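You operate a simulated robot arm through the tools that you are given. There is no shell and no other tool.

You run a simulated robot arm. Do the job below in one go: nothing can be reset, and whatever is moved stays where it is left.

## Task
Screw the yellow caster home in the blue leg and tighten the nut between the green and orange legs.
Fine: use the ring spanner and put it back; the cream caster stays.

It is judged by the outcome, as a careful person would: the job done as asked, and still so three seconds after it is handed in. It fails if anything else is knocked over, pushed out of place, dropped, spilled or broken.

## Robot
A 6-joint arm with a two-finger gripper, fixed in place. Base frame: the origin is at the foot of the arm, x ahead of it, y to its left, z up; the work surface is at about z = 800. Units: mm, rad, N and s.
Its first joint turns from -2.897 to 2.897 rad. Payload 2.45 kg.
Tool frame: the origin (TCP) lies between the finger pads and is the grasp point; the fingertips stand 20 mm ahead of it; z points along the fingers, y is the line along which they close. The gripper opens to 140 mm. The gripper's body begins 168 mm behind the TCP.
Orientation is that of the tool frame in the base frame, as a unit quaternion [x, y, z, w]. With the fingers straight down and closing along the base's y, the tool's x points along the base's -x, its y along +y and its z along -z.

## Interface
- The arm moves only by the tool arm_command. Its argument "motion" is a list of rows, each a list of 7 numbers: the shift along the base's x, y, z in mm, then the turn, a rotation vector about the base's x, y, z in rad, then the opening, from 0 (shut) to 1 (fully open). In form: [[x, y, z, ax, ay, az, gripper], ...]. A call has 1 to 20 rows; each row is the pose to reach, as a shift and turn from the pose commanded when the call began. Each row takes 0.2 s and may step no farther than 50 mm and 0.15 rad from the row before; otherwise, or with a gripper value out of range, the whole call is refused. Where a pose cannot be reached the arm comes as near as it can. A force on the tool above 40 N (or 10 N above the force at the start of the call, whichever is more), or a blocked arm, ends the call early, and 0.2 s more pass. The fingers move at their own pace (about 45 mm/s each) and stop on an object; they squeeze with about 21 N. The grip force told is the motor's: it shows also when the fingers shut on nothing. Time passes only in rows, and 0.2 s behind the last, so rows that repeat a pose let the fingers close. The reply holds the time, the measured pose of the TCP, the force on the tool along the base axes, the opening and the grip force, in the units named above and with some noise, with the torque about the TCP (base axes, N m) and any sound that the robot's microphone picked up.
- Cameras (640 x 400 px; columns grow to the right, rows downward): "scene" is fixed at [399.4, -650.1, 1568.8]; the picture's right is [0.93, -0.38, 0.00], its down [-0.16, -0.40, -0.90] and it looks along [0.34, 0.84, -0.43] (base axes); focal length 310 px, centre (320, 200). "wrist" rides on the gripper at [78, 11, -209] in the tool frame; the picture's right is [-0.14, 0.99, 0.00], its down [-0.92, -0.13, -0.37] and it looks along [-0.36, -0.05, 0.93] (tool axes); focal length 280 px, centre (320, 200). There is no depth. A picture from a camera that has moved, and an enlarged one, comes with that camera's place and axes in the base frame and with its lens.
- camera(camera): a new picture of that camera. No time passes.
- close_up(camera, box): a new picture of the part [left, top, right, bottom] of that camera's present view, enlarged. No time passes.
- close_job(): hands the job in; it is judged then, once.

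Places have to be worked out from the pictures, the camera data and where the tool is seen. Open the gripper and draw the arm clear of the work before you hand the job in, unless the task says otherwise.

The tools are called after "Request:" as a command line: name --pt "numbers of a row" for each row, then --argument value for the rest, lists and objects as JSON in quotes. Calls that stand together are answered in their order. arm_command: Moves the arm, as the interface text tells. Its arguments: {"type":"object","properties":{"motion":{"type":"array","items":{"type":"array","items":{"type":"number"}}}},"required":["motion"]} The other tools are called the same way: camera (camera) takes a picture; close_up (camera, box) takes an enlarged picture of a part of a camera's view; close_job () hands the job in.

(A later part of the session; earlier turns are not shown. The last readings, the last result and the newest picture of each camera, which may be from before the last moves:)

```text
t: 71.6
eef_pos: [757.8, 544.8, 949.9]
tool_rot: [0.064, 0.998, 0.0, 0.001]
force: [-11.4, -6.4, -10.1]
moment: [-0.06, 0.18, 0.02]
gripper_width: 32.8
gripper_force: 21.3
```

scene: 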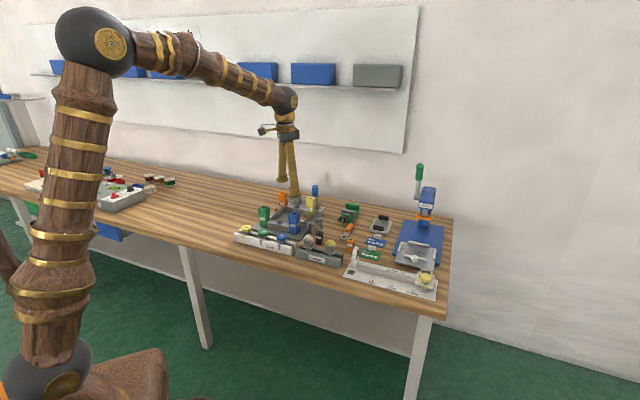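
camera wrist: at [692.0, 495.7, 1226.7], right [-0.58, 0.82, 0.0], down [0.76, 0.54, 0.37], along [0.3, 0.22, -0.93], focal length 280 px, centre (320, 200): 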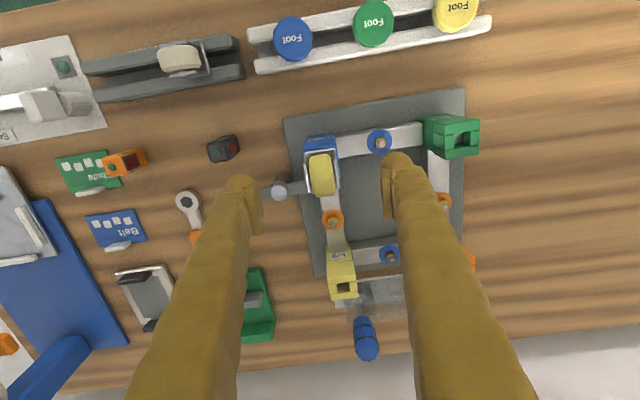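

Request:
arm_command --pt "-0.7 -0.4 -0.4 0 0 0 0.1" --pt "-0.7 -0.4 -0.5 0 0 -0.15 0.1" --pt "-0.7 -0.4 -0.5 0 0 -0.3 0.1" --pt "-0.7 -0.4 -0.6 0 0 -0.45 0.1" --pt "-0.7 -0.4 -0.6 0 0 -0.45 0.1"

Request:
close_up --camera "scene" --box '[286, 204, 302, 222]'

```text
t: 72.8
eef_pos: [757.1, 544.0, 950.0]
tool_rot: [0.285, 0.959, 0.0, 0.002]
force: [-1.8, -9.9, 6.2]
moment: [-0.22, -0.05, 0.01]
gripper_width: 32.9
gripper_force: 20.7
```

```text
16.00 times, centred on (294, 213) of scene
camera zoom: at [399.4, -650.1, 1568.8], right [0.93, -0.38, 0.0], down [-0.16, -0.4, -0.9], along [0.34, 0.84, -0.43], focal length 4967 px, centre (736, -8)
```

zoom: 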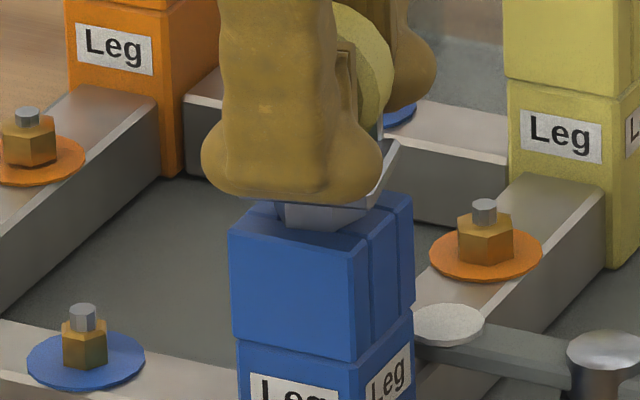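

Request:
arm_command --pt "0 -0.6 0 0 0 0 0.1" --pt "0 -0.6 0 0 0 -0.15 0.1" --pt "0 -0.6 -0.1 0 0 -0.3 0.1" --pt "0 -0.6 -0.1 0 0 -0.45 0.1" --pt "0 -0.6 -0.1 0 0 -0.45 0.1"

```text
t: 74.0
eef_pos: [757.5, 543.3, 947.9]
tool_rot: [0.492, 0.871, 0.0, 0.001]
force: [-3.6, 1.3, 12.7]
moment: [0.05, 0.03, 0.06]
gripper_width: 33.0
gripper_force: 21.1
```

Request:
arm_command --pt "-0.2 0 0.5 0 0 -0.1 0.1" --pt "-0.2 0 0.5 0 0 -0.25 0.1" --pt "-0.2 0 0.5 0 0 -0.4 0.1" --pt "-0.2 0 0.5 0 0 -0.4 0.1"

Request:
close_up --camera "wrist" --box '[285, 150, 355, 220]'

Request:
close_up --camera "scene" --box '[286, 204, 302, 222]'

```text
t: 75.0
eef_pos: [758.2, 543.3, 947.9]
tool_rot: [0.655, 0.756, -0.001, 0.001]
force: [-15.2, -6.9, 3.3]
moment: [-0.15, 0.19, 0.08]
gripper_width: 33.0
gripper_force: 20.6
```

```text
5.71 times, centred on (320, 185) of wrist
camera zoom: at [756.9, 622.7, 1157.0], right [1.0, 0.0, 0.0], down [0.0, -0.93, 0.37], along [0.0, -0.37, -0.93], focal length 1602 px, centre (320, 286)
```

zoom: 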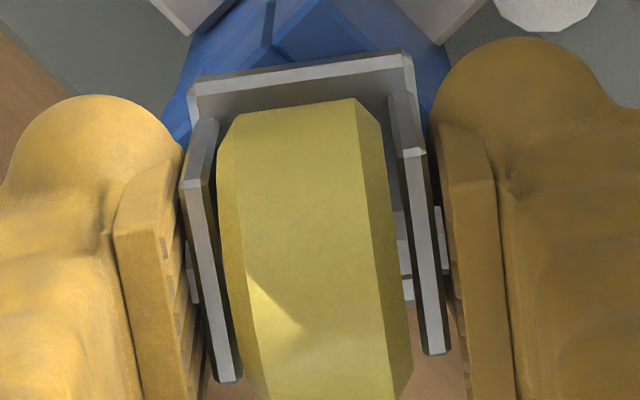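

```text
16.00 times, centred on (294, 213) of scene
camera zoom: at [399.4, -650.1, 1568.8], right [0.93, -0.38, 0.0], down [-0.16, -0.4, -0.9], along [0.34, 0.84, -0.43], focal length 4967 px, centre (736, -8)
```

zoom: 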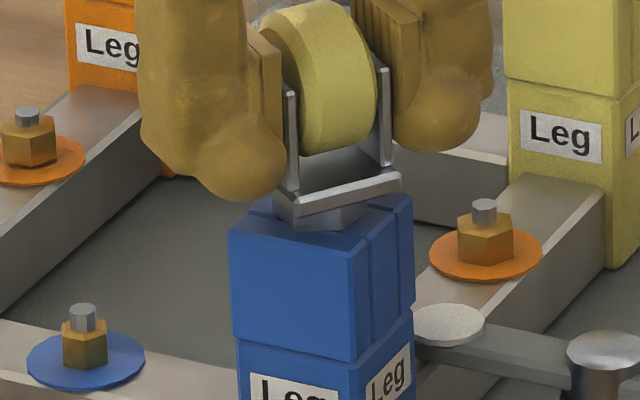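

The descent is slowing. I'll continue this stroke, then release and look from the side.

Request:
arm_command --pt "-0.9 -0.4 0.1 0 0 0 0.1" --pt "-0.9 -0.4 0.1 0 0 -0.15 0.1" --pt "-0.9 -0.4 0.1 0 0 -0.3 0.1" --pt "-0.9 -0.4 0.1 0 0 -0.45 0.1" --pt "-0.9 -0.4 0.1 0 0 -0.45 0.1"

Request:
arm_command --pt "0 0 0 0 0 -0.15 0.1" --pt "0 0 0 0 0 -0.3 0.1" --pt "0 0 0 0 0 -0.3 0.1"

```text
t: 76.2
eef_pos: [755.6, 543.3, 949.9]
tool_rot: [0.807, 0.59, -0.001, 0.002]
force: [0.7, -5.3, -12.2]
moment: [-0.07, 0.0, -0.03]
gripper_width: 33.0
gripper_force: 21.1
```

```text
t: 77.0
eef_pos: [756.2, 543.2, 950.5]
tool_rot: [0.886, 0.463, -0.001, 0.002]
force: [-1.4, -5.7, -7.3]
moment: [-0.11, 0.0, -0.02]
gripper_width: 32.8
gripper_force: 20.7
```

Release and back away to look at the seat from the side with the wrist camera.

Request:
arm_command --pt "0 0 0 0 0 0 0.3" --pt "0 0 0 0 0 0 0.5" --pt "0 0 0 0 0 0 0.6" --pt "0 0 20 0 0 0 0.7" --pt "0 0 45 0 0 0 0.8" --pt "0 0 65 0 0 0.14 1"

Request:
arm_command --pt "0 0 0 0 0 0.15 1" --pt "0 0 0 0 0 0.3 1" --pt "-10 0 0 0 0 0.45 1" --pt "-40 0 0 0 0 0.6 1" --pt "-70 0 0 0 0 0.75 1" --pt "-100 0 0 0 0 0.9 1" --pt "-130 0 0 0 0 1.05 1" --pt "-160 0 0 0 0 1.2 1" --pt "-190 0 0 0 0 1.35 1" --pt "-220 0 0 0 0 1.5 1" --pt "-250 0 0 0 0 1.65 1" --pt "-270 0 0 0 0 1.8 1" --pt "-270 0 0 0 0 1.95 1" --pt "-270 0 0 0 0 2.05 1" --pt "-270 0 0 0 0 2.05 1"

Request:
camera --camera "wrist"

Request:
close_up --camera "scene" --box '[286, 198, 302, 222]'

```text
t: 78.4
eef_pos: [754.9, 544.7, 1013.6]
tool_rot: [0.851, 0.525, -0.002, 0.0]
force: [-0.4, -0.2, -0.1]
moment: [-0.01, 0.03, 0.01]
gripper_width: 140.3
gripper_force: 0.0
```

```text
t: 81.6
eef_pos: [486.2, 541.7, 1014.3]
tool_rot: [-0.007, 1.0, 0.0, 0.001]
force: [-0.2, 0.4, 0.4]
moment: [0.04, -0.01, 0.01]
gripper_width: 140.0
gripper_force: 0.0
```

```text
taken
camera wrist: at [407.5, 552.4, 1223.2], right [0.12, 0.99, 0.0], down [0.92, -0.12, 0.37], along [0.37, -0.04, -0.93], focal length 280 px, centre (320, 200)
```

wrist: 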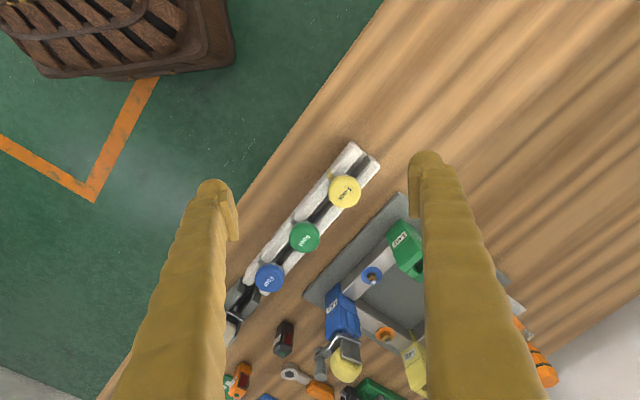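

```text
16.00 times, centred on (294, 210) of scene
camera zoom: at [399.4, -650.1, 1568.8], right [0.93, -0.38, 0.0], down [-0.16, -0.4, -0.9], along [0.34, 0.84, -0.43], focal length 4967 px, centre (736, 40)
```

zoom: 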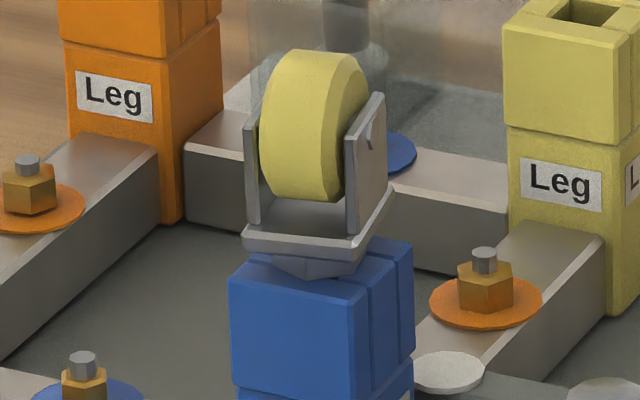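

Request:
close_up --camera "wrist" --box '[320, 330, 370, 385]'

Request:
close_up --camera "scene" --box '[290, 205, 300, 217]'

```text
7.27 times, centred on (345, 358) of wrist
camera zoom: at [407.5, 552.4, 1223.2], right [0.12, 0.99, 0.0], down [0.92, -0.12, 0.37], along [0.37, -0.04, -0.93], focal length 2039 px, centre (138, -946)
```

zoom: 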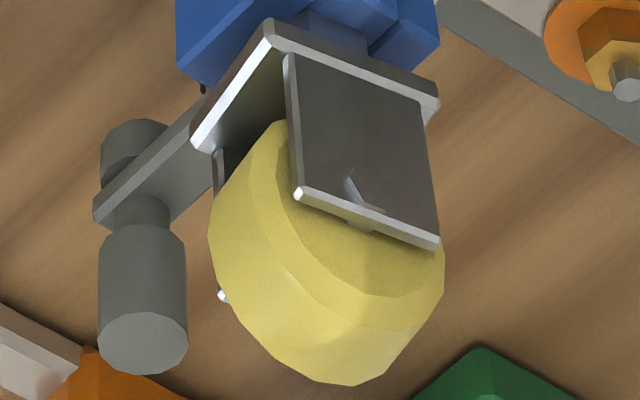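

```text
16.00 times, centred on (295, 211) of scene
camera zoom: at [399.4, -650.1, 1568.8], right [0.93, -0.38, 0.0], down [-0.16, -0.4, -0.9], along [0.34, 0.84, -0.43], focal length 4967 px, centre (720, 24)
```

zoom: 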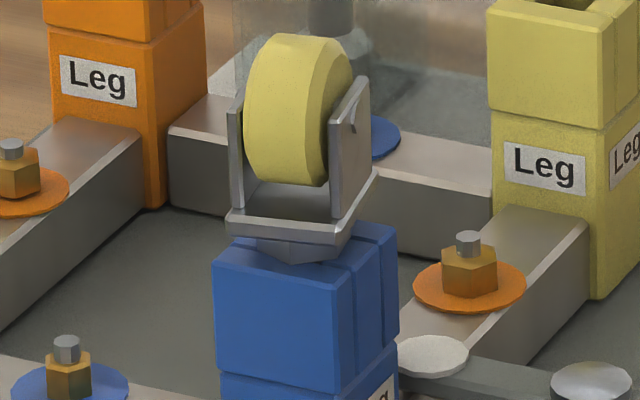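

Request:
close_up --camera "wrist" --box '[332, 318, 362, 344]'

```text
15.38 times, centred on (347, 331) of wrist
camera zoom: at [407.5, 552.4, 1223.2], right [0.12, 0.99, 0.0], down [0.92, -0.12, 0.37], along [0.37, -0.04, -0.93], focal length 4314 px, centre (-95, -1815)
```

zoom: 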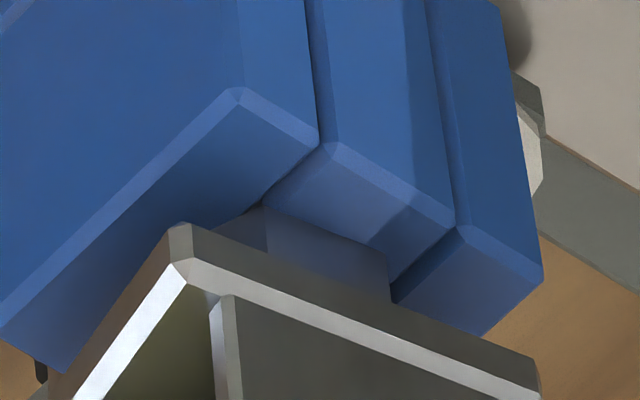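

The collar sits flush on the blue leg with no visible gap, and its height has not changed over the last half-turn, so the caster is home. Next is the spanner: I'll rise, travel towards it with the closing axis at about 135° (across its handle), and look.

Request:
arm_command --pt "0 0 30 0 0 0.07 1" --pt "40 -15 30 0 0 0.14 1" --pt "80 -30 30 0 0 0.21 1" --pt "120 -46 30 0 0 0.28 1" --pt "160 -61 30 0 0 0.35 1" --pt "200 -77 30 0 0 0.42 1" --pt "240 -92 30 0 0 0.49 1" --pt "280 -108 30 0 0 0.56 1" --pt "320 -123 20 0 0 0.63 1" --pt "360 -139 10 0 0 0.7 1" --pt "394 -152 0 0 0 0.77 1" --pt "394 -152 0 0 0 0.77 1"

Request:
camera --camera "wrist"

Request:
close_up --camera "wrist" --box '[260, 130, 400, 260]'

```text
t: 84.2
eef_pos: [882.0, 391.1, 1014.6]
tool_rot: [-0.382, 0.924, 0.002, 0.001]
force: [-0.1, -0.2, -0.9]
moment: [0.02, 0.0, -0.06]
gripper_width: 139.9
gripper_force: 0.1
```

```text
taken
camera wrist: at [819.3, 343.6, 1222.5], right [-0.6, 0.8, 0.0], down [0.74, 0.56, 0.37], along [0.3, 0.22, -0.93], focal length 280 px, centre (320, 200)
```

wrist: 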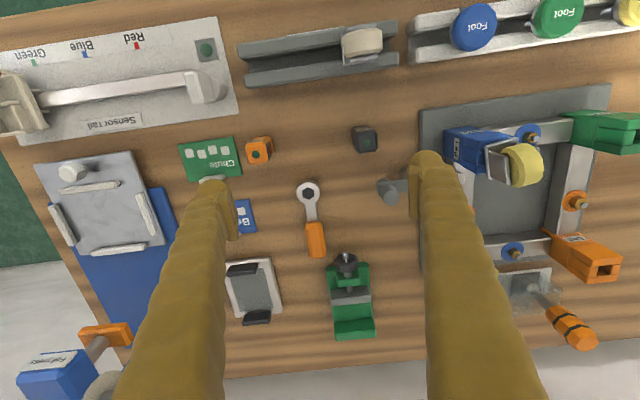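

```text
3.08 times, centred on (330, 195) of wrist
camera zoom: at [819.3, 343.6, 1222.5], right [-0.6, 0.8, 0.0], down [0.74, 0.56, 0.37], along [0.3, 0.22, -0.93], focal length 863 px, centre (289, 215)
```

zoom: 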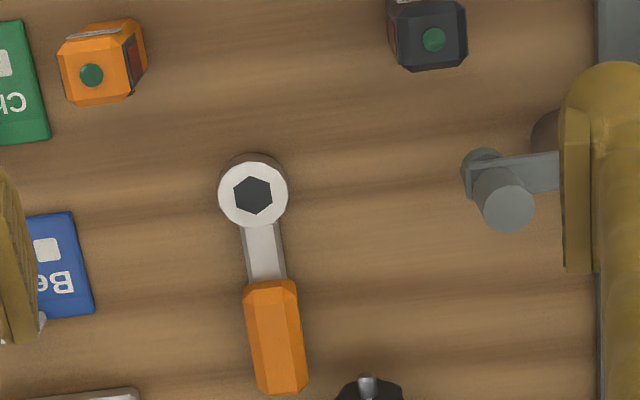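

The spanner's ring is at about (950, 420) and its handle runs from (985, 455) to (1032, 499), pointing at 44°. That is beyond the nominal reach, so I'll test how far the arm goes at this height with the tool vertical.

Request:
arm_command --pt "38 24 0 0 0 0 1" --pt "76 48 0 0 0 0 1" --pt "112 71 0 0 0 0 1" --pt "112 71 0 0 0 0 1"

Request:
camera --camera "scene"

```text
t: 85.2
eef_pos: [995.8, 461.9, 1014.8]
tool_rot: [-0.382, 0.924, 0.002, 0.0]
force: [0.2, -0.6, -0.4]
moment: [0.01, -0.02, -0.01]
gripper_width: 140.1
gripper_force: 0.0
```

```text
taken
```

scene: 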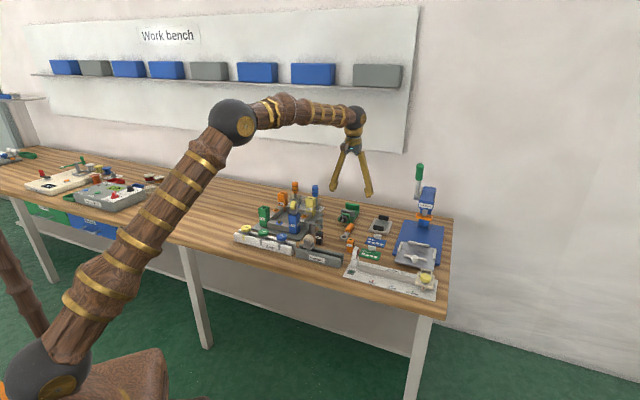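

It reaches there easily. I'll look straight down at the handle and narrow the opening to about 60 mm.

Request:
arm_command --pt "3 4 -25 0 0 0 0.6" --pt "3 4 -50 0 0 0 0.45" --pt "3 4 -90 0 0 0 0.43" --pt "3 4 -90 0 0 0 0.43"

Request:
camera --camera "wrist"

Request:
close_up --camera "wrist" --box '[260, 90, 380, 210]'

Request:
close_up --camera "scene" --box '[320, 190, 380, 250]'

```text
t: 86.2
eef_pos: [996.8, 464.6, 924.2]
tool_rot: [-0.381, 0.924, 0.001, 0.001]
force: [0.3, 0.0, 0.5]
moment: [0.01, 0.01, -0.03]
gripper_width: 60.3
gripper_force: 0.1
```

```text
taken
camera wrist: at [933.5, 416.3, 1133.3], right [-0.6, 0.8, 0.0], down [0.74, 0.56, 0.37], along [0.3, 0.22, -0.93], focal length 280 px, centre (320, 200)
```

wrist: 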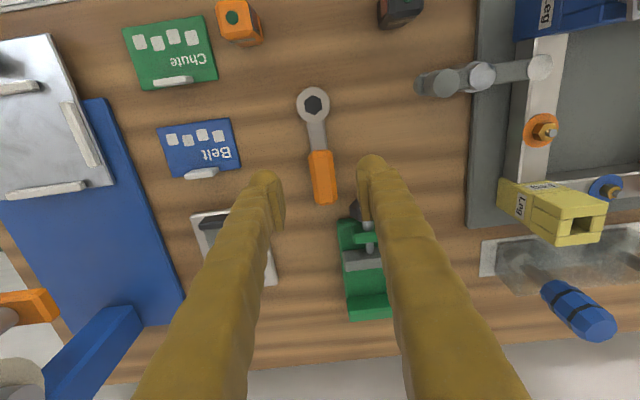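

```text
3.33 times, centred on (320, 150) of wrist
camera zoom: at [933.5, 416.3, 1133.3], right [-0.6, 0.8, 0.0], down [0.74, 0.56, 0.37], along [0.3, 0.22, -0.93], focal length 935 px, centre (320, 367)
```

zoom: 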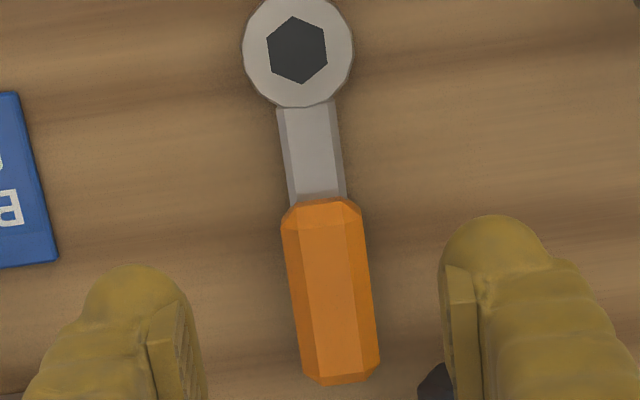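

```text
6.67 times, centred on (350, 220) of scene
camera zoom: at [399.4, -650.1, 1568.8], right [0.93, -0.38, 0.0], down [-0.16, -0.4, -0.9], along [0.34, 0.84, -0.43], focal length 2070 px, centre (120, 67)
```

zoom: 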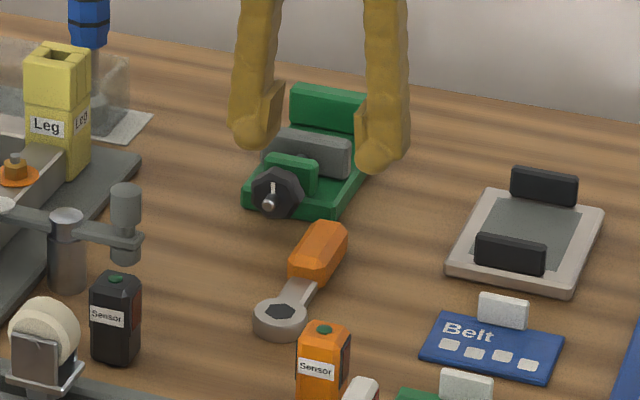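

The axis is over the near end of the handle and laterally centred. I'll shift 6 mm along the handle, narrow to 50 mm, and descend to fingertips just above the table.

Request:
arm_command --pt "4.3 4.2 -30 0 0 0 0.36" --pt "4.3 4.2 -60 0 0 0 0.36" --pt "4.3 4.2 -85 0 0 0 0.36" --pt "4.3 4.2 -95 0 0 0 0.36" --pt "4.3 4.2 -98 0 0 0 0.36" --pt "4.3 4.2 -98 0 0 0 0.36"

Request:
camera --camera "wrist"

Request:
close_up --camera "scene" --box '[320, 200, 380, 250]'

```text
t: 87.6
eef_pos: [1002.0, 469.4, 824.7]
tool_rot: [-0.382, 0.924, 0.0, 0.0]
force: [-0.2, 0.4, 0.0]
moment: [-0.01, 0.05, 0.0]
gripper_width: 50.3
gripper_force: 0.1
```

```text
taken
camera wrist: at [938.0, 421.8, 1034.3], right [-0.6, 0.8, 0.0], down [0.74, 0.56, 0.37], along [0.3, 0.22, -0.93], focal length 280 px, centre (320, 200)
```

wrist: 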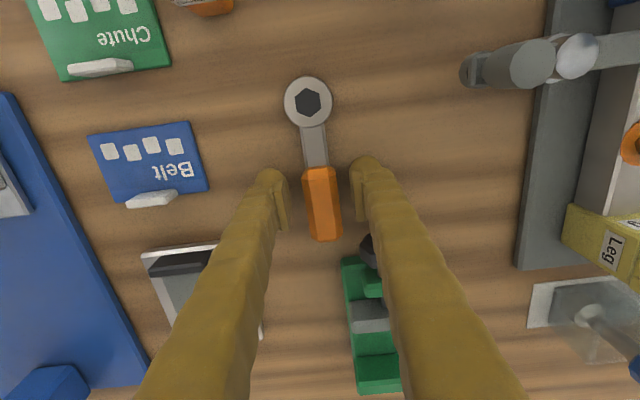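

```text
8.00 times, centred on (350, 225) of scene
camera zoom: at [399.4, -650.1, 1568.8], right [0.93, -0.38, 0.0], down [-0.16, -0.4, -0.9], along [0.34, 0.84, -0.43], focal length 2483 px, centre (80, 0)
```

zoom: 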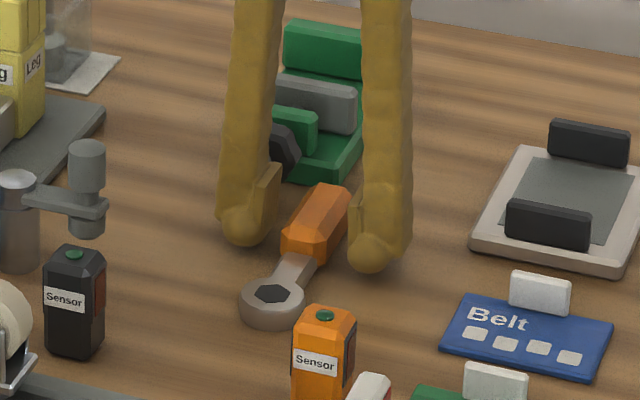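

The fingers straddle the handle cleanly. I'll note this pose for the return (≈ 1002, 469, 825) and close.

Request:
arm_command --pt "0 0 0 0 0 0 0.2" --pt "0 0 0 0 0 0 0.05" --pt "0 0 0 0 0 0 0.0" --pt "0 0 0 0 0 0 0.0" --pt "0 0 0 0 0 0 0.0"

Request:
camera --camera "wrist"

```text
t: 88.8
eef_pos: [1000.8, 469.4, 825.8]
tool_rot: [-0.382, 0.924, 0.001, 0.001]
force: [0.3, 0.2, -0.4]
moment: [-0.01, -0.03, -0.02]
gripper_width: 26.8
gripper_force: 21.0
```

```text
taken
camera wrist: at [938.0, 421.8, 1034.4], right [-0.6, 0.8, 0.0], down [0.74, 0.56, 0.37], along [0.3, 0.22, -0.93], focal length 280 px, centre (320, 200)
```

wrist: 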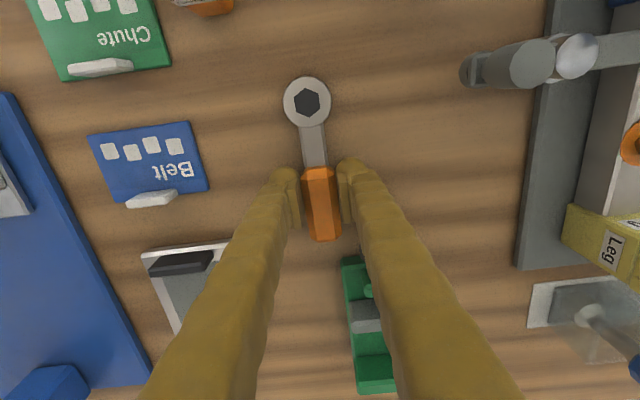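

Gripped at 26.8 mm. I'll lift straight up and check the spanner stays level.

Request:
arm_command --pt "0 0 5 0 0 0 0" --pt "0 0 20 0 0 0 0" --pt "0 0 50 0 0 0 0" --pt "0 0 90 0 0 0 0" --pt "0 0 130 0 0 0 0" --pt "0 0 160 0 0 0 0" --pt "0 0 160 0 0 0 0"

Request:
close_up --camera "wrist" --box '[270, 70, 370, 250]'

Request:
close_up --camera "wrist" --box '[280, 80, 335, 130]'

Request:
close_up --camera "scene" --box '[320, 150, 400, 220]'

```text
t: 90.4
eef_pos: [1001.1, 470.3, 987.9]
tool_rot: [-0.382, 0.924, 0.001, 0.001]
force: [0.3, -0.8, -0.3]
moment: [0.0, 0.0, 0.0]
gripper_width: 27.2
gripper_force: 21.2
```

```text
2.22 times, centred on (320, 160) of wrist
camera zoom: at [936.8, 422.6, 1197.1], right [-0.6, 0.8, 0.0], down [0.74, 0.56, 0.37], along [0.3, 0.22, -0.93], focal length 623 px, centre (320, 289)
```

zoom: 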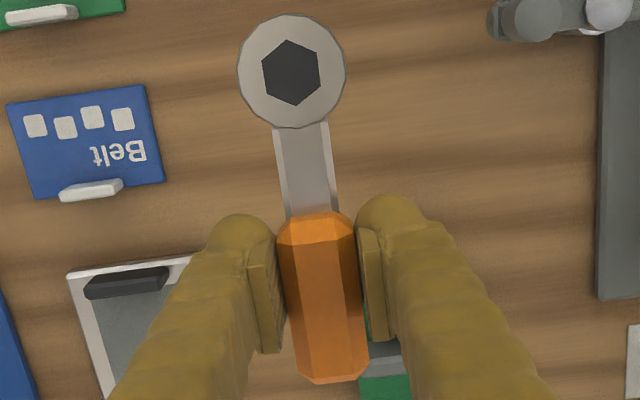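

```text
8.00 times, centred on (308, 105) of wrist
camera zoom: at [936.8, 422.6, 1197.1], right [-0.6, 0.8, 0.0], down [0.74, 0.56, 0.37], along [0.3, 0.22, -0.93], focal length 2243 px, centre (420, 960)
```

zoom: 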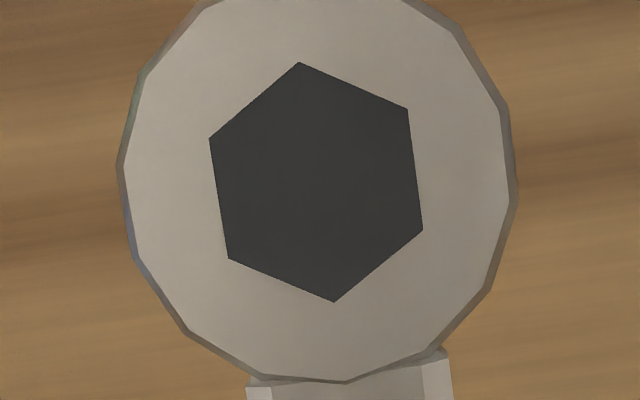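

```text
5.71 times, centred on (360, 185) of scene
camera zoom: at [399.4, -650.1, 1568.8], right [0.93, -0.38, 0.0], down [-0.16, -0.4, -0.9], along [0.34, 0.84, -0.43], focal length 1774 px, centre (91, 286)
```

zoom: 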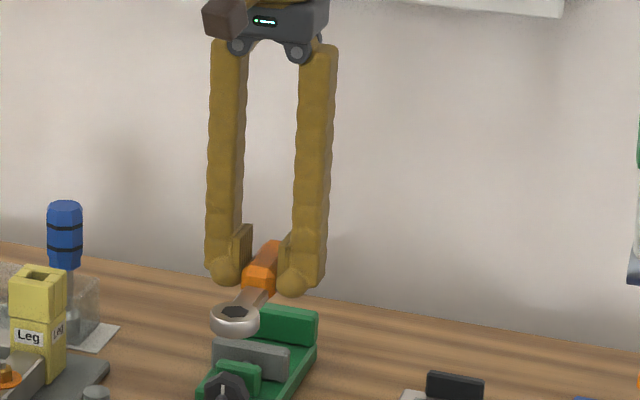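

The spanner is level and firmly held: its ring centre is 69.6 mm ahead of the TCP along the handle axis, with a hex corner pointing along the handle. I'll rise and carry it towards the green–orange nut, turning so the handle will point into the frame's interior.

Request:
arm_command --pt "0 0 30 0 0 0 0" --pt "-10 7 55 0 0 -0.1 0" --pt "-38 27 60 0 0 -0.24 0" --pt "-68 48 60 0 0 -0.38 0" --pt "-98 69 60 0 0 -0.52 0" --pt "-128 90 60 0 0 -0.66 0" --pt "-158 112 60 0 0 -0.8 0" --pt "-188 133 60 0 0 -0.94 0" --pt "-218 154 60 0 0 -1.08 0" --pt "-244 172 60 0 0 -1.22 0" --pt "-262 185 60 0 0 -1.36 0" --pt "-262 185 60 0 0 -1.45 0" --pt "-262 185 60 0 0 -1.45 0"

Request:
camera --camera "wrist"

Request:
camera --camera "scene"

```text
t: 93.2
eef_pos: [738.2, 654.8, 1046.9]
tool_rot: [0.328, 0.945, 0.001, 0.001]
force: [-0.5, -0.2, -0.2]
moment: [0.0, -0.04, 0.0]
gripper_width: 27.0
gripper_force: 20.5
```

```text
taken
camera wrist: at [683.4, 712.0, 1255.8], right [0.72, 0.69, 0.0], down [0.64, -0.67, 0.37], along [0.26, -0.27, -0.93], focal length 280 px, centre (320, 200)
```

wrist: 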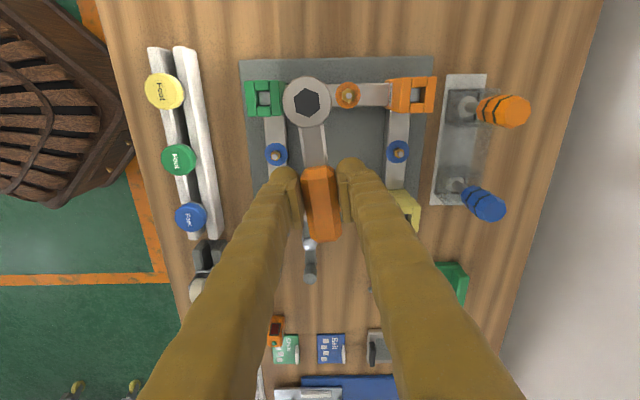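

```text
taken
```

scene: 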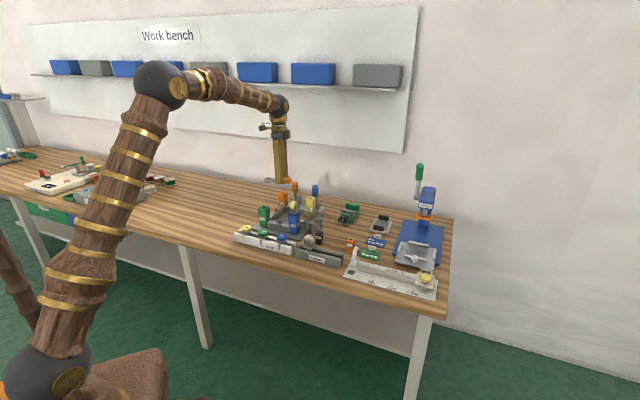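

Excellent top view: the nut is just right of the ring. I'll zoom in on it to get its centre and hex orientation.

Request:
close_up --camera "wrist" --box '[330, 78, 368, 112]'

Request:
close_up --camera "wrist" --box '[230, 50, 450, 180]'

Request:
close_up --camera "scene" --box '[264, 190, 304, 220]'

```text
11.76 times, centred on (349, 95) of wrist
camera zoom: at [683.4, 712.0, 1255.8], right [0.72, 0.69, 0.0], down [0.64, -0.67, 0.37], along [0.26, -0.27, -0.93], focal length 3299 px, centre (-21, 1435)
```

zoom: 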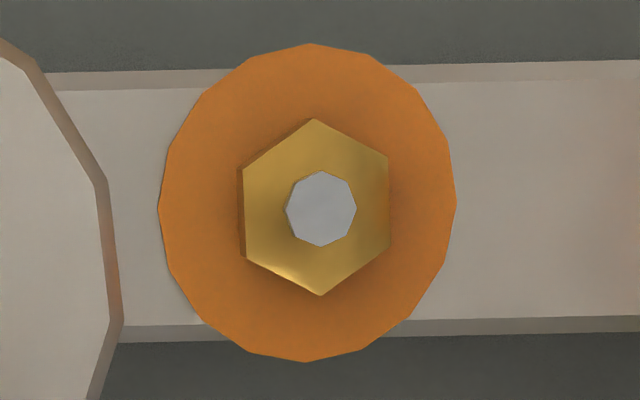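

```text
2.91 times, centred on (340, 115) of wrist
camera zoom: at [683.4, 712.0, 1255.8], right [0.72, 0.69, 0.0], down [0.64, -0.67, 0.37], along [0.26, -0.27, -0.93], focal length 816 px, centre (262, 447)
```

zoom: 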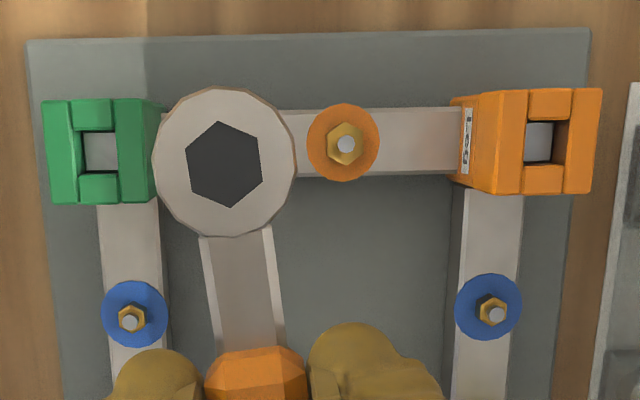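

```text
13.33 times, centred on (284, 205) of scene
camera zoom: at [399.4, -650.1, 1568.8], right [0.93, -0.38, 0.0], down [-0.16, -0.4, -0.9], along [0.34, 0.84, -0.43], focal length 4139 px, centre (800, 133)
```

zoom: 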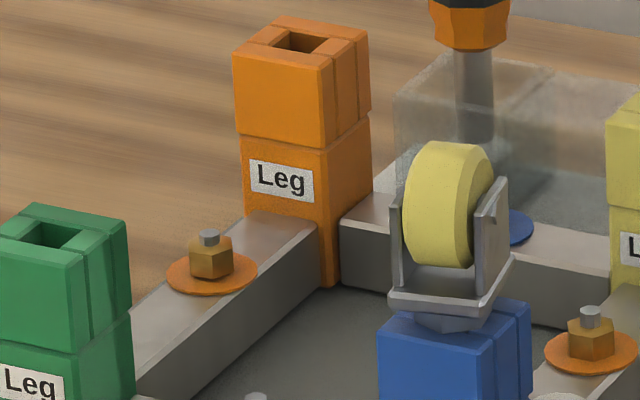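

The nut's centre is at (-20, +77) from the TCP, and its hex is turned about 3.6° clockwise of the spanner's. I'll turn the tool by -0.063 rad, shift (+32, +30) to bring the ring over the nut, and come down to stay well clear above it.

Request:
arm_command --pt "16 15 0 0 0 -0.063 0" --pt "31.8 30.5 0 0 0 -0.063 0" --pt "31.8 30.5 -40 0 0 -0.063 0" --pt "31.8 30.5 -80 0 0 -0.063 0" --pt "31.8 30.5 -120 0 0 -0.063 0" --pt "31.8 30.5 -140 0 0 -0.063 0" --pt "31.8 30.5 -140 0 0 -0.063 0"

Request:
camera --camera "wrist"

Request:
close_up --camera "scene" --box '[264, 190, 304, 220]'

```text
t: 94.8
eef_pos: [770.9, 683.9, 904.7]
tool_rot: [0.356, 0.934, 0.0, 0.0]
force: [0.0, -0.6, -0.4]
moment: [-0.01, 0.02, 0.0]
gripper_width: 27.0
gripper_force: 21.1
```

```text
taken
camera wrist: at [719.2, 745.2, 1114.4], right [0.76, 0.65, 0.0], down [0.6, -0.71, 0.37], along [0.24, -0.28, -0.93], focal length 280 px, centre (320, 200)
```

wrist: 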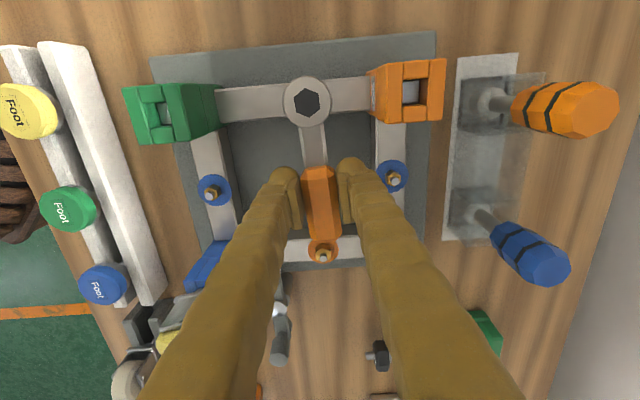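

```text
13.33 times, centred on (284, 205) of scene
camera zoom: at [399.4, -650.1, 1568.8], right [0.93, -0.38, 0.0], down [-0.16, -0.4, -0.9], along [0.34, 0.84, -0.43], focal length 4139 px, centre (800, 133)
```

zoom: 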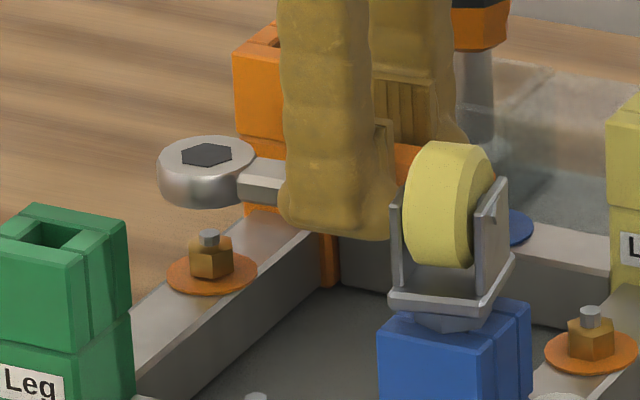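

The scene view shows the ring laterally right above the nut. I'll check the other direction in the wrist view, using the rail edges either side of the ring.

Request:
close_up --camera "wrist" --box '[265, 65, 350, 140]'

```text
5.33 times, centred on (308, 102) of wrist
camera zoom: at [719.2, 745.2, 1114.4], right [0.76, 0.65, 0.0], down [0.6, -0.71, 0.37], along [0.24, -0.28, -0.93], focal length 1495 px, centre (387, 720)
```

zoom: 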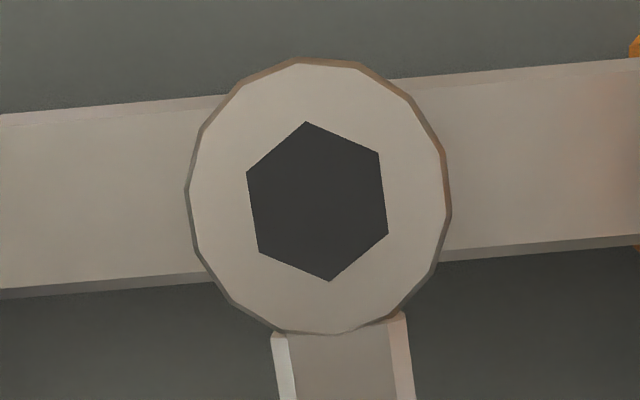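

The ring needs about 1.6 mm towards the rail's outer side and about 1 mm along the rail. I'll apply (-0.4, +1.8) and lower 18 mm to just over the stud.

Request:
arm_command --pt "-0.4 1.8 0 0 0 0 0" --pt "-0.4 1.8 -9 0 0 0 0" --pt "-0.4 1.8 -18 0 0 0 0" --pt "-0.4 1.8 -18 0 0 0 0"

Request:
close_up --camera "scene" --box '[268, 196, 296, 220]'

Request:
close_up --camera "wrist" --box '[265, 65, 350, 140]'

```text
t: 95.8
eef_pos: [770.5, 686.2, 888.4]
tool_rot: [0.357, 0.934, 0.0, 0.001]
force: [-0.7, -0.5, -1.5]
moment: [-0.04, 0.0, 0.04]
gripper_width: 26.7
gripper_force: 21.1
```

```text
16.00 times, centred on (282, 208) of scene
camera zoom: at [399.4, -650.1, 1568.8], right [0.93, -0.38, 0.0], down [-0.16, -0.4, -0.9], along [0.34, 0.84, -0.43], focal length 4967 px, centre (928, 72)
```

zoom: 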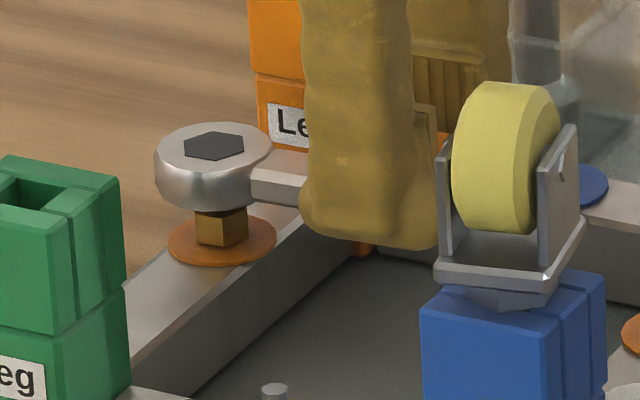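

```text
5.33 times, centred on (308, 102) of wrist
camera zoom: at [718.1, 747.6, 1096.7], right [0.76, 0.65, 0.0], down [0.6, -0.71, 0.37], along [0.24, -0.28, -0.93], focal length 1495 px, centre (387, 720)
```

zoom: 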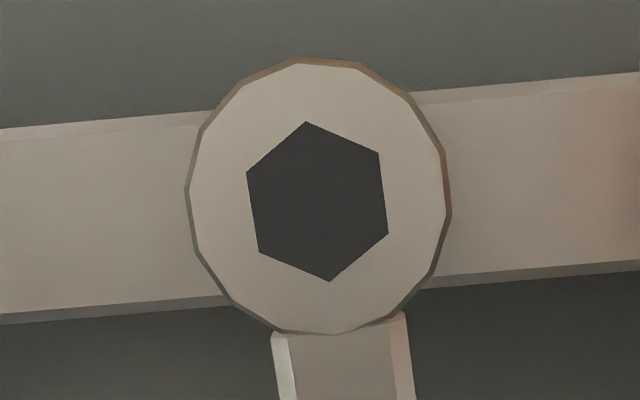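

The ring is now about 1.7 mm too far to -x, and both cameras agree. I'll shift (+1.7, 0) and lower 6 mm.

Request:
arm_command --pt "1.7 -0.1 0 0 0 0 0" --pt "1.7 -0.1 -3 0 0 0 0" --pt "1.7 -0.1 -6 0 0 0 0" --pt "1.7 -0.1 -6 0 0 0 0"

Request:
close_up --camera "scene" --box '[268, 196, 296, 220]'

Request:
close_up --camera "wrist" --box '[265, 65, 350, 140]'

```text
t: 96.8
eef_pos: [768.4, 686.5, 882.6]
tool_rot: [0.357, 0.934, 0.001, 0.001]
force: [0.5, -0.7, -1.9]
moment: [0.0, -0.01, 0.01]
gripper_width: 26.9
gripper_force: 20.5
```

```text
16.00 times, centred on (282, 208) of scene
camera zoom: at [399.4, -650.1, 1568.8], right [0.93, -0.38, 0.0], down [-0.16, -0.4, -0.9], along [0.34, 0.84, -0.43], focal length 4967 px, centre (928, 72)
```

zoom: 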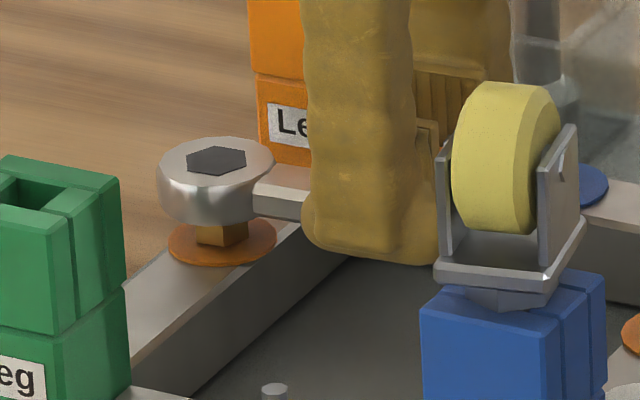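

```text
5.33 times, centred on (308, 102) of wrist
camera zoom: at [718.5, 747.5, 1091.5], right [0.76, 0.65, 0.0], down [0.6, -0.71, 0.37], along [0.24, -0.28, -0.93], focal length 1495 px, centre (387, 720)
```

zoom: 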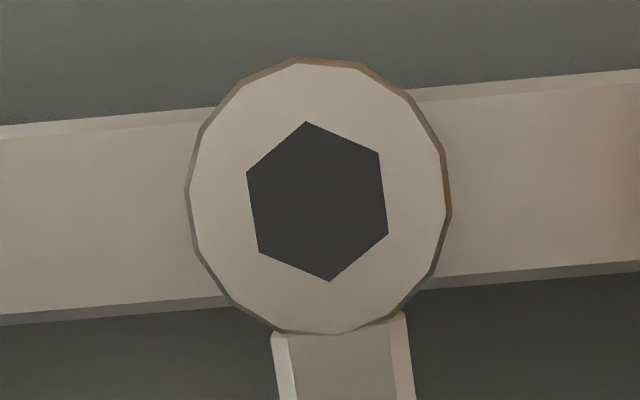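

Little of that shift took effect; the remaining error is about (+1.3, -0.2). I'll apply it again with a small descent.

Request:
arm_command --pt "1.3 -0.2 0 0 0 0 0" --pt "1.3 -0.2 -2 0 0 0 0" --pt "1.3 -0.2 -4 0 0 0 0" --pt "1.3 -0.2 -4 0 0 0 0" --pt "1.3 -0.2 -4 0 0 0 0"

Request:
close_up --camera "scene" --box '[268, 196, 296, 220]'

Request:
close_up --camera "wrist" --box '[265, 65, 350, 140]'

```text
t: 98.0
eef_pos: [771.0, 685.6, 877.5]
tool_rot: [0.357, 0.934, 0.0, 0.002]
force: [-3.2, -2.1, -1.1]
moment: [-0.03, 0.02, 0.17]
gripper_width: 27.0
gripper_force: 21.0
```

```text
16.00 times, centred on (282, 208) of scene
camera zoom: at [399.4, -650.1, 1568.8], right [0.93, -0.38, 0.0], down [-0.16, -0.4, -0.9], along [0.34, 0.84, -0.43], focal length 4967 px, centre (928, 72)
```

zoom: 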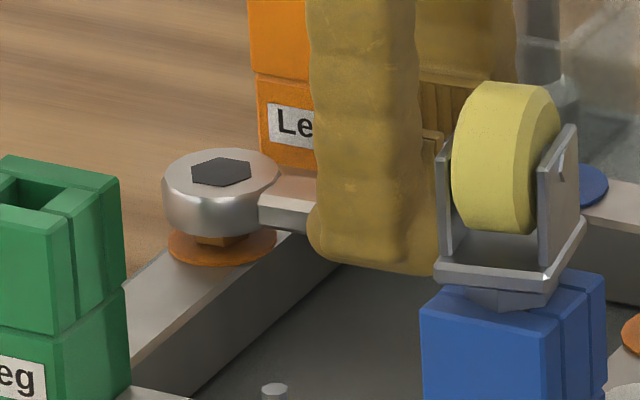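

```text
5.33 times, centred on (308, 102) of wrist
camera zoom: at [720.1, 747.4, 1087.5], right [0.76, 0.65, 0.0], down [0.6, -0.71, 0.37], along [0.24, -0.28, -0.93], focal length 1495 px, centre (387, 720)
```

zoom: 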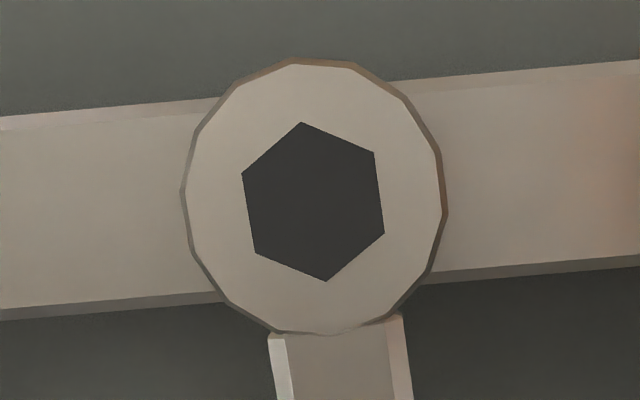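

There's light lateral contact, so the ring has started over the nut. I'll ease back 0.4 mm along the rail and lower further onto it.

Request:
arm_command --pt "-0.3 -0.3 0 0 0 0 0" --pt "-0.3 -0.3 -2 0 0 0 0" --pt "-0.3 -0.3 -4 0 0 0 0" --pt "-0.3 -0.3 -6 0 0 0 0" --pt "-0.3 -0.3 -6 0 0 0 0"

Request:
close_up --camera "scene" --box '[268, 196, 296, 220]'

Request:
close_up --camera "wrist" --box '[265, 65, 350, 140]'

```text
t: 99.2
eef_pos: [772.5, 687.3, 870.8]
tool_rot: [0.357, 0.934, -0.001, 0.001]
force: [-2.2, -3.5, -1.1]
moment: [-0.04, 0.01, 0.34]
gripper_width: 26.9
gripper_force: 21.0
```

```text
16.00 times, centred on (282, 208) of scene
camera zoom: at [399.4, -650.1, 1568.8], right [0.93, -0.38, 0.0], down [-0.16, -0.4, -0.9], along [0.34, 0.84, -0.43], focal length 4967 px, centre (928, 72)
```

zoom: 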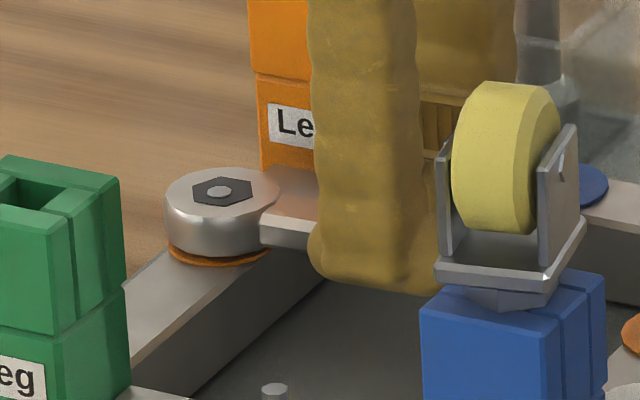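

```text
5.33 times, centred on (308, 102) of wrist
camera zoom: at [720.2, 747.5, 1080.6], right [0.76, 0.65, 0.0], down [0.6, -0.71, 0.37], along [0.24, -0.28, -0.93], focal length 1495 px, centre (387, 720)
```

zoom: 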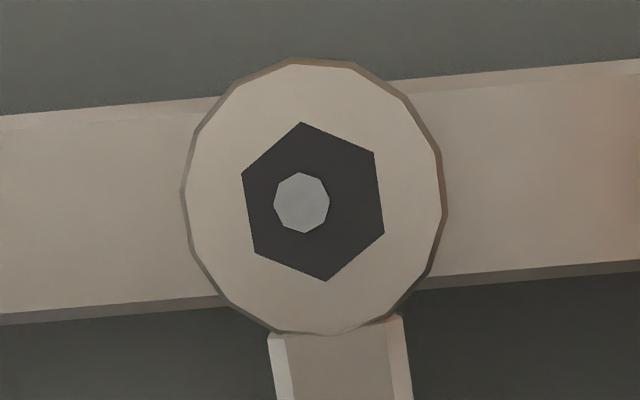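

The ring has dropped over the nut and the stud tip shows through it, offset about 1.5 mm. I'll centre it by (-1.1, -1.0) and lower another 2 mm.

Request:
arm_command --pt "-0.6 -0.5 0 0 0 0 0" --pt "-1.1 -1.0 0 0 0 0 0" --pt "-1.1 -1.0 -1 0 0 0 0" --pt "-1.1 -1.0 -2 0 0 0 0" --pt "-1.1 -1.0 -2 0 0 0 0"

Request:
close_up --camera "scene" --box '[268, 196, 296, 220]'

Request:
close_up --camera "wrist" --box '[265, 65, 350, 140]'

```text
t: 100.4
eef_pos: [768.4, 687.4, 870.2]
tool_rot: [0.357, 0.934, 0.0, 0.001]
force: [0.8, 0.7, -0.8]
moment: [-0.01, 0.01, -0.02]
gripper_width: 26.9
gripper_force: 21.3
```

```text
16.00 times, centred on (282, 208) of scene
camera zoom: at [399.4, -650.1, 1568.8], right [0.93, -0.38, 0.0], down [-0.16, -0.4, -0.9], along [0.34, 0.84, -0.43], focal length 4967 px, centre (928, 72)
```

zoom: 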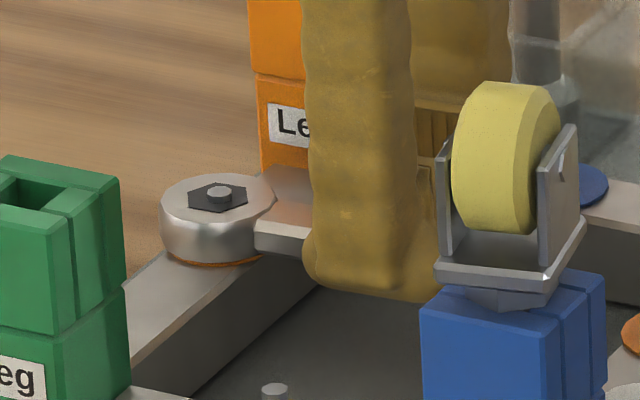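

```text
5.33 times, centred on (308, 102) of wrist
camera zoom: at [718.1, 746.9, 1078.9], right [0.76, 0.65, 0.0], down [0.6, -0.71, 0.37], along [0.24, -0.28, -0.93], focal length 1495 px, centre (387, 720)
```

zoom: 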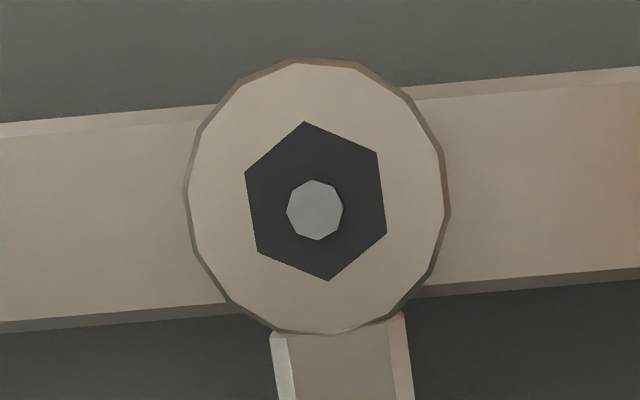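

It's centred with no side load. Now I'll turn clockwise, orbiting the TCP about the nut axis, with a first 0.3 rad to feel the torque.

Request:
arm_command --pt "0.4 -0.5 -1 0 0 0 0" --pt "-4.5 -5.4 -1 0 0 -0.1 0" --pt "-9.9 -9.9 -1 0 0 -0.2 0" --pt "-15.6 -13.8 -1 0 0 -0.3 0" --pt "-15.6 -13.8 -1 0 0 -0.3 0"

Request:
close_up --camera "wrist" --box '[265, 65, 350, 140]'

Request:
close_up --camera "scene" --box '[268, 196, 296, 220]'

```text
t: 101.6
eef_pos: [754.1, 671.6, 871.2]
tool_rot: [0.493, 0.87, 0.001, 0.001]
force: [-0.2, 0.8, -0.4]
moment: [0.0, 0.02, -0.01]
gripper_width: 27.3
gripper_force: 21.7
```

```text
5.33 times, centred on (308, 102) of wrist
camera zoom: at [723.4, 744.3, 1079.7], right [0.92, 0.39, 0.0], down [0.36, -0.85, 0.37], along [0.15, -0.34, -0.93], focal length 1495 px, centre (387, 720)
```

zoom: 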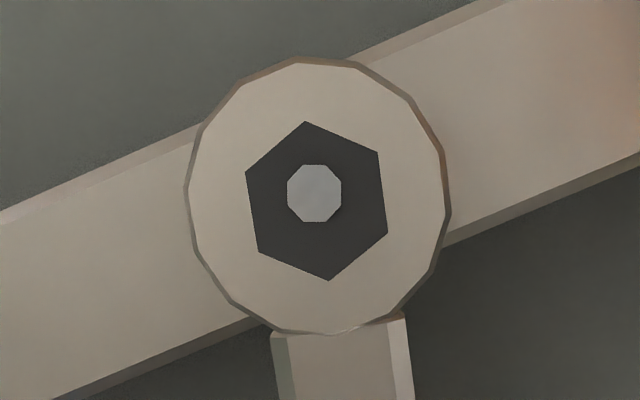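

```text
16.00 times, centred on (282, 208) of scene
camera zoom: at [399.4, -650.1, 1568.8], right [0.93, -0.38, 0.0], down [-0.16, -0.4, -0.9], along [0.34, 0.84, -0.43], focal length 4967 px, centre (928, 72)
```

zoom: 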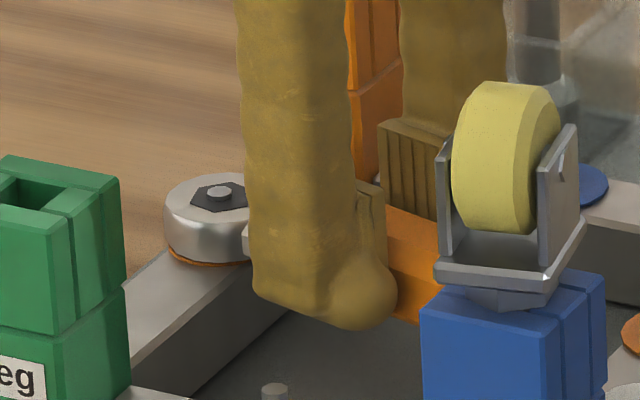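

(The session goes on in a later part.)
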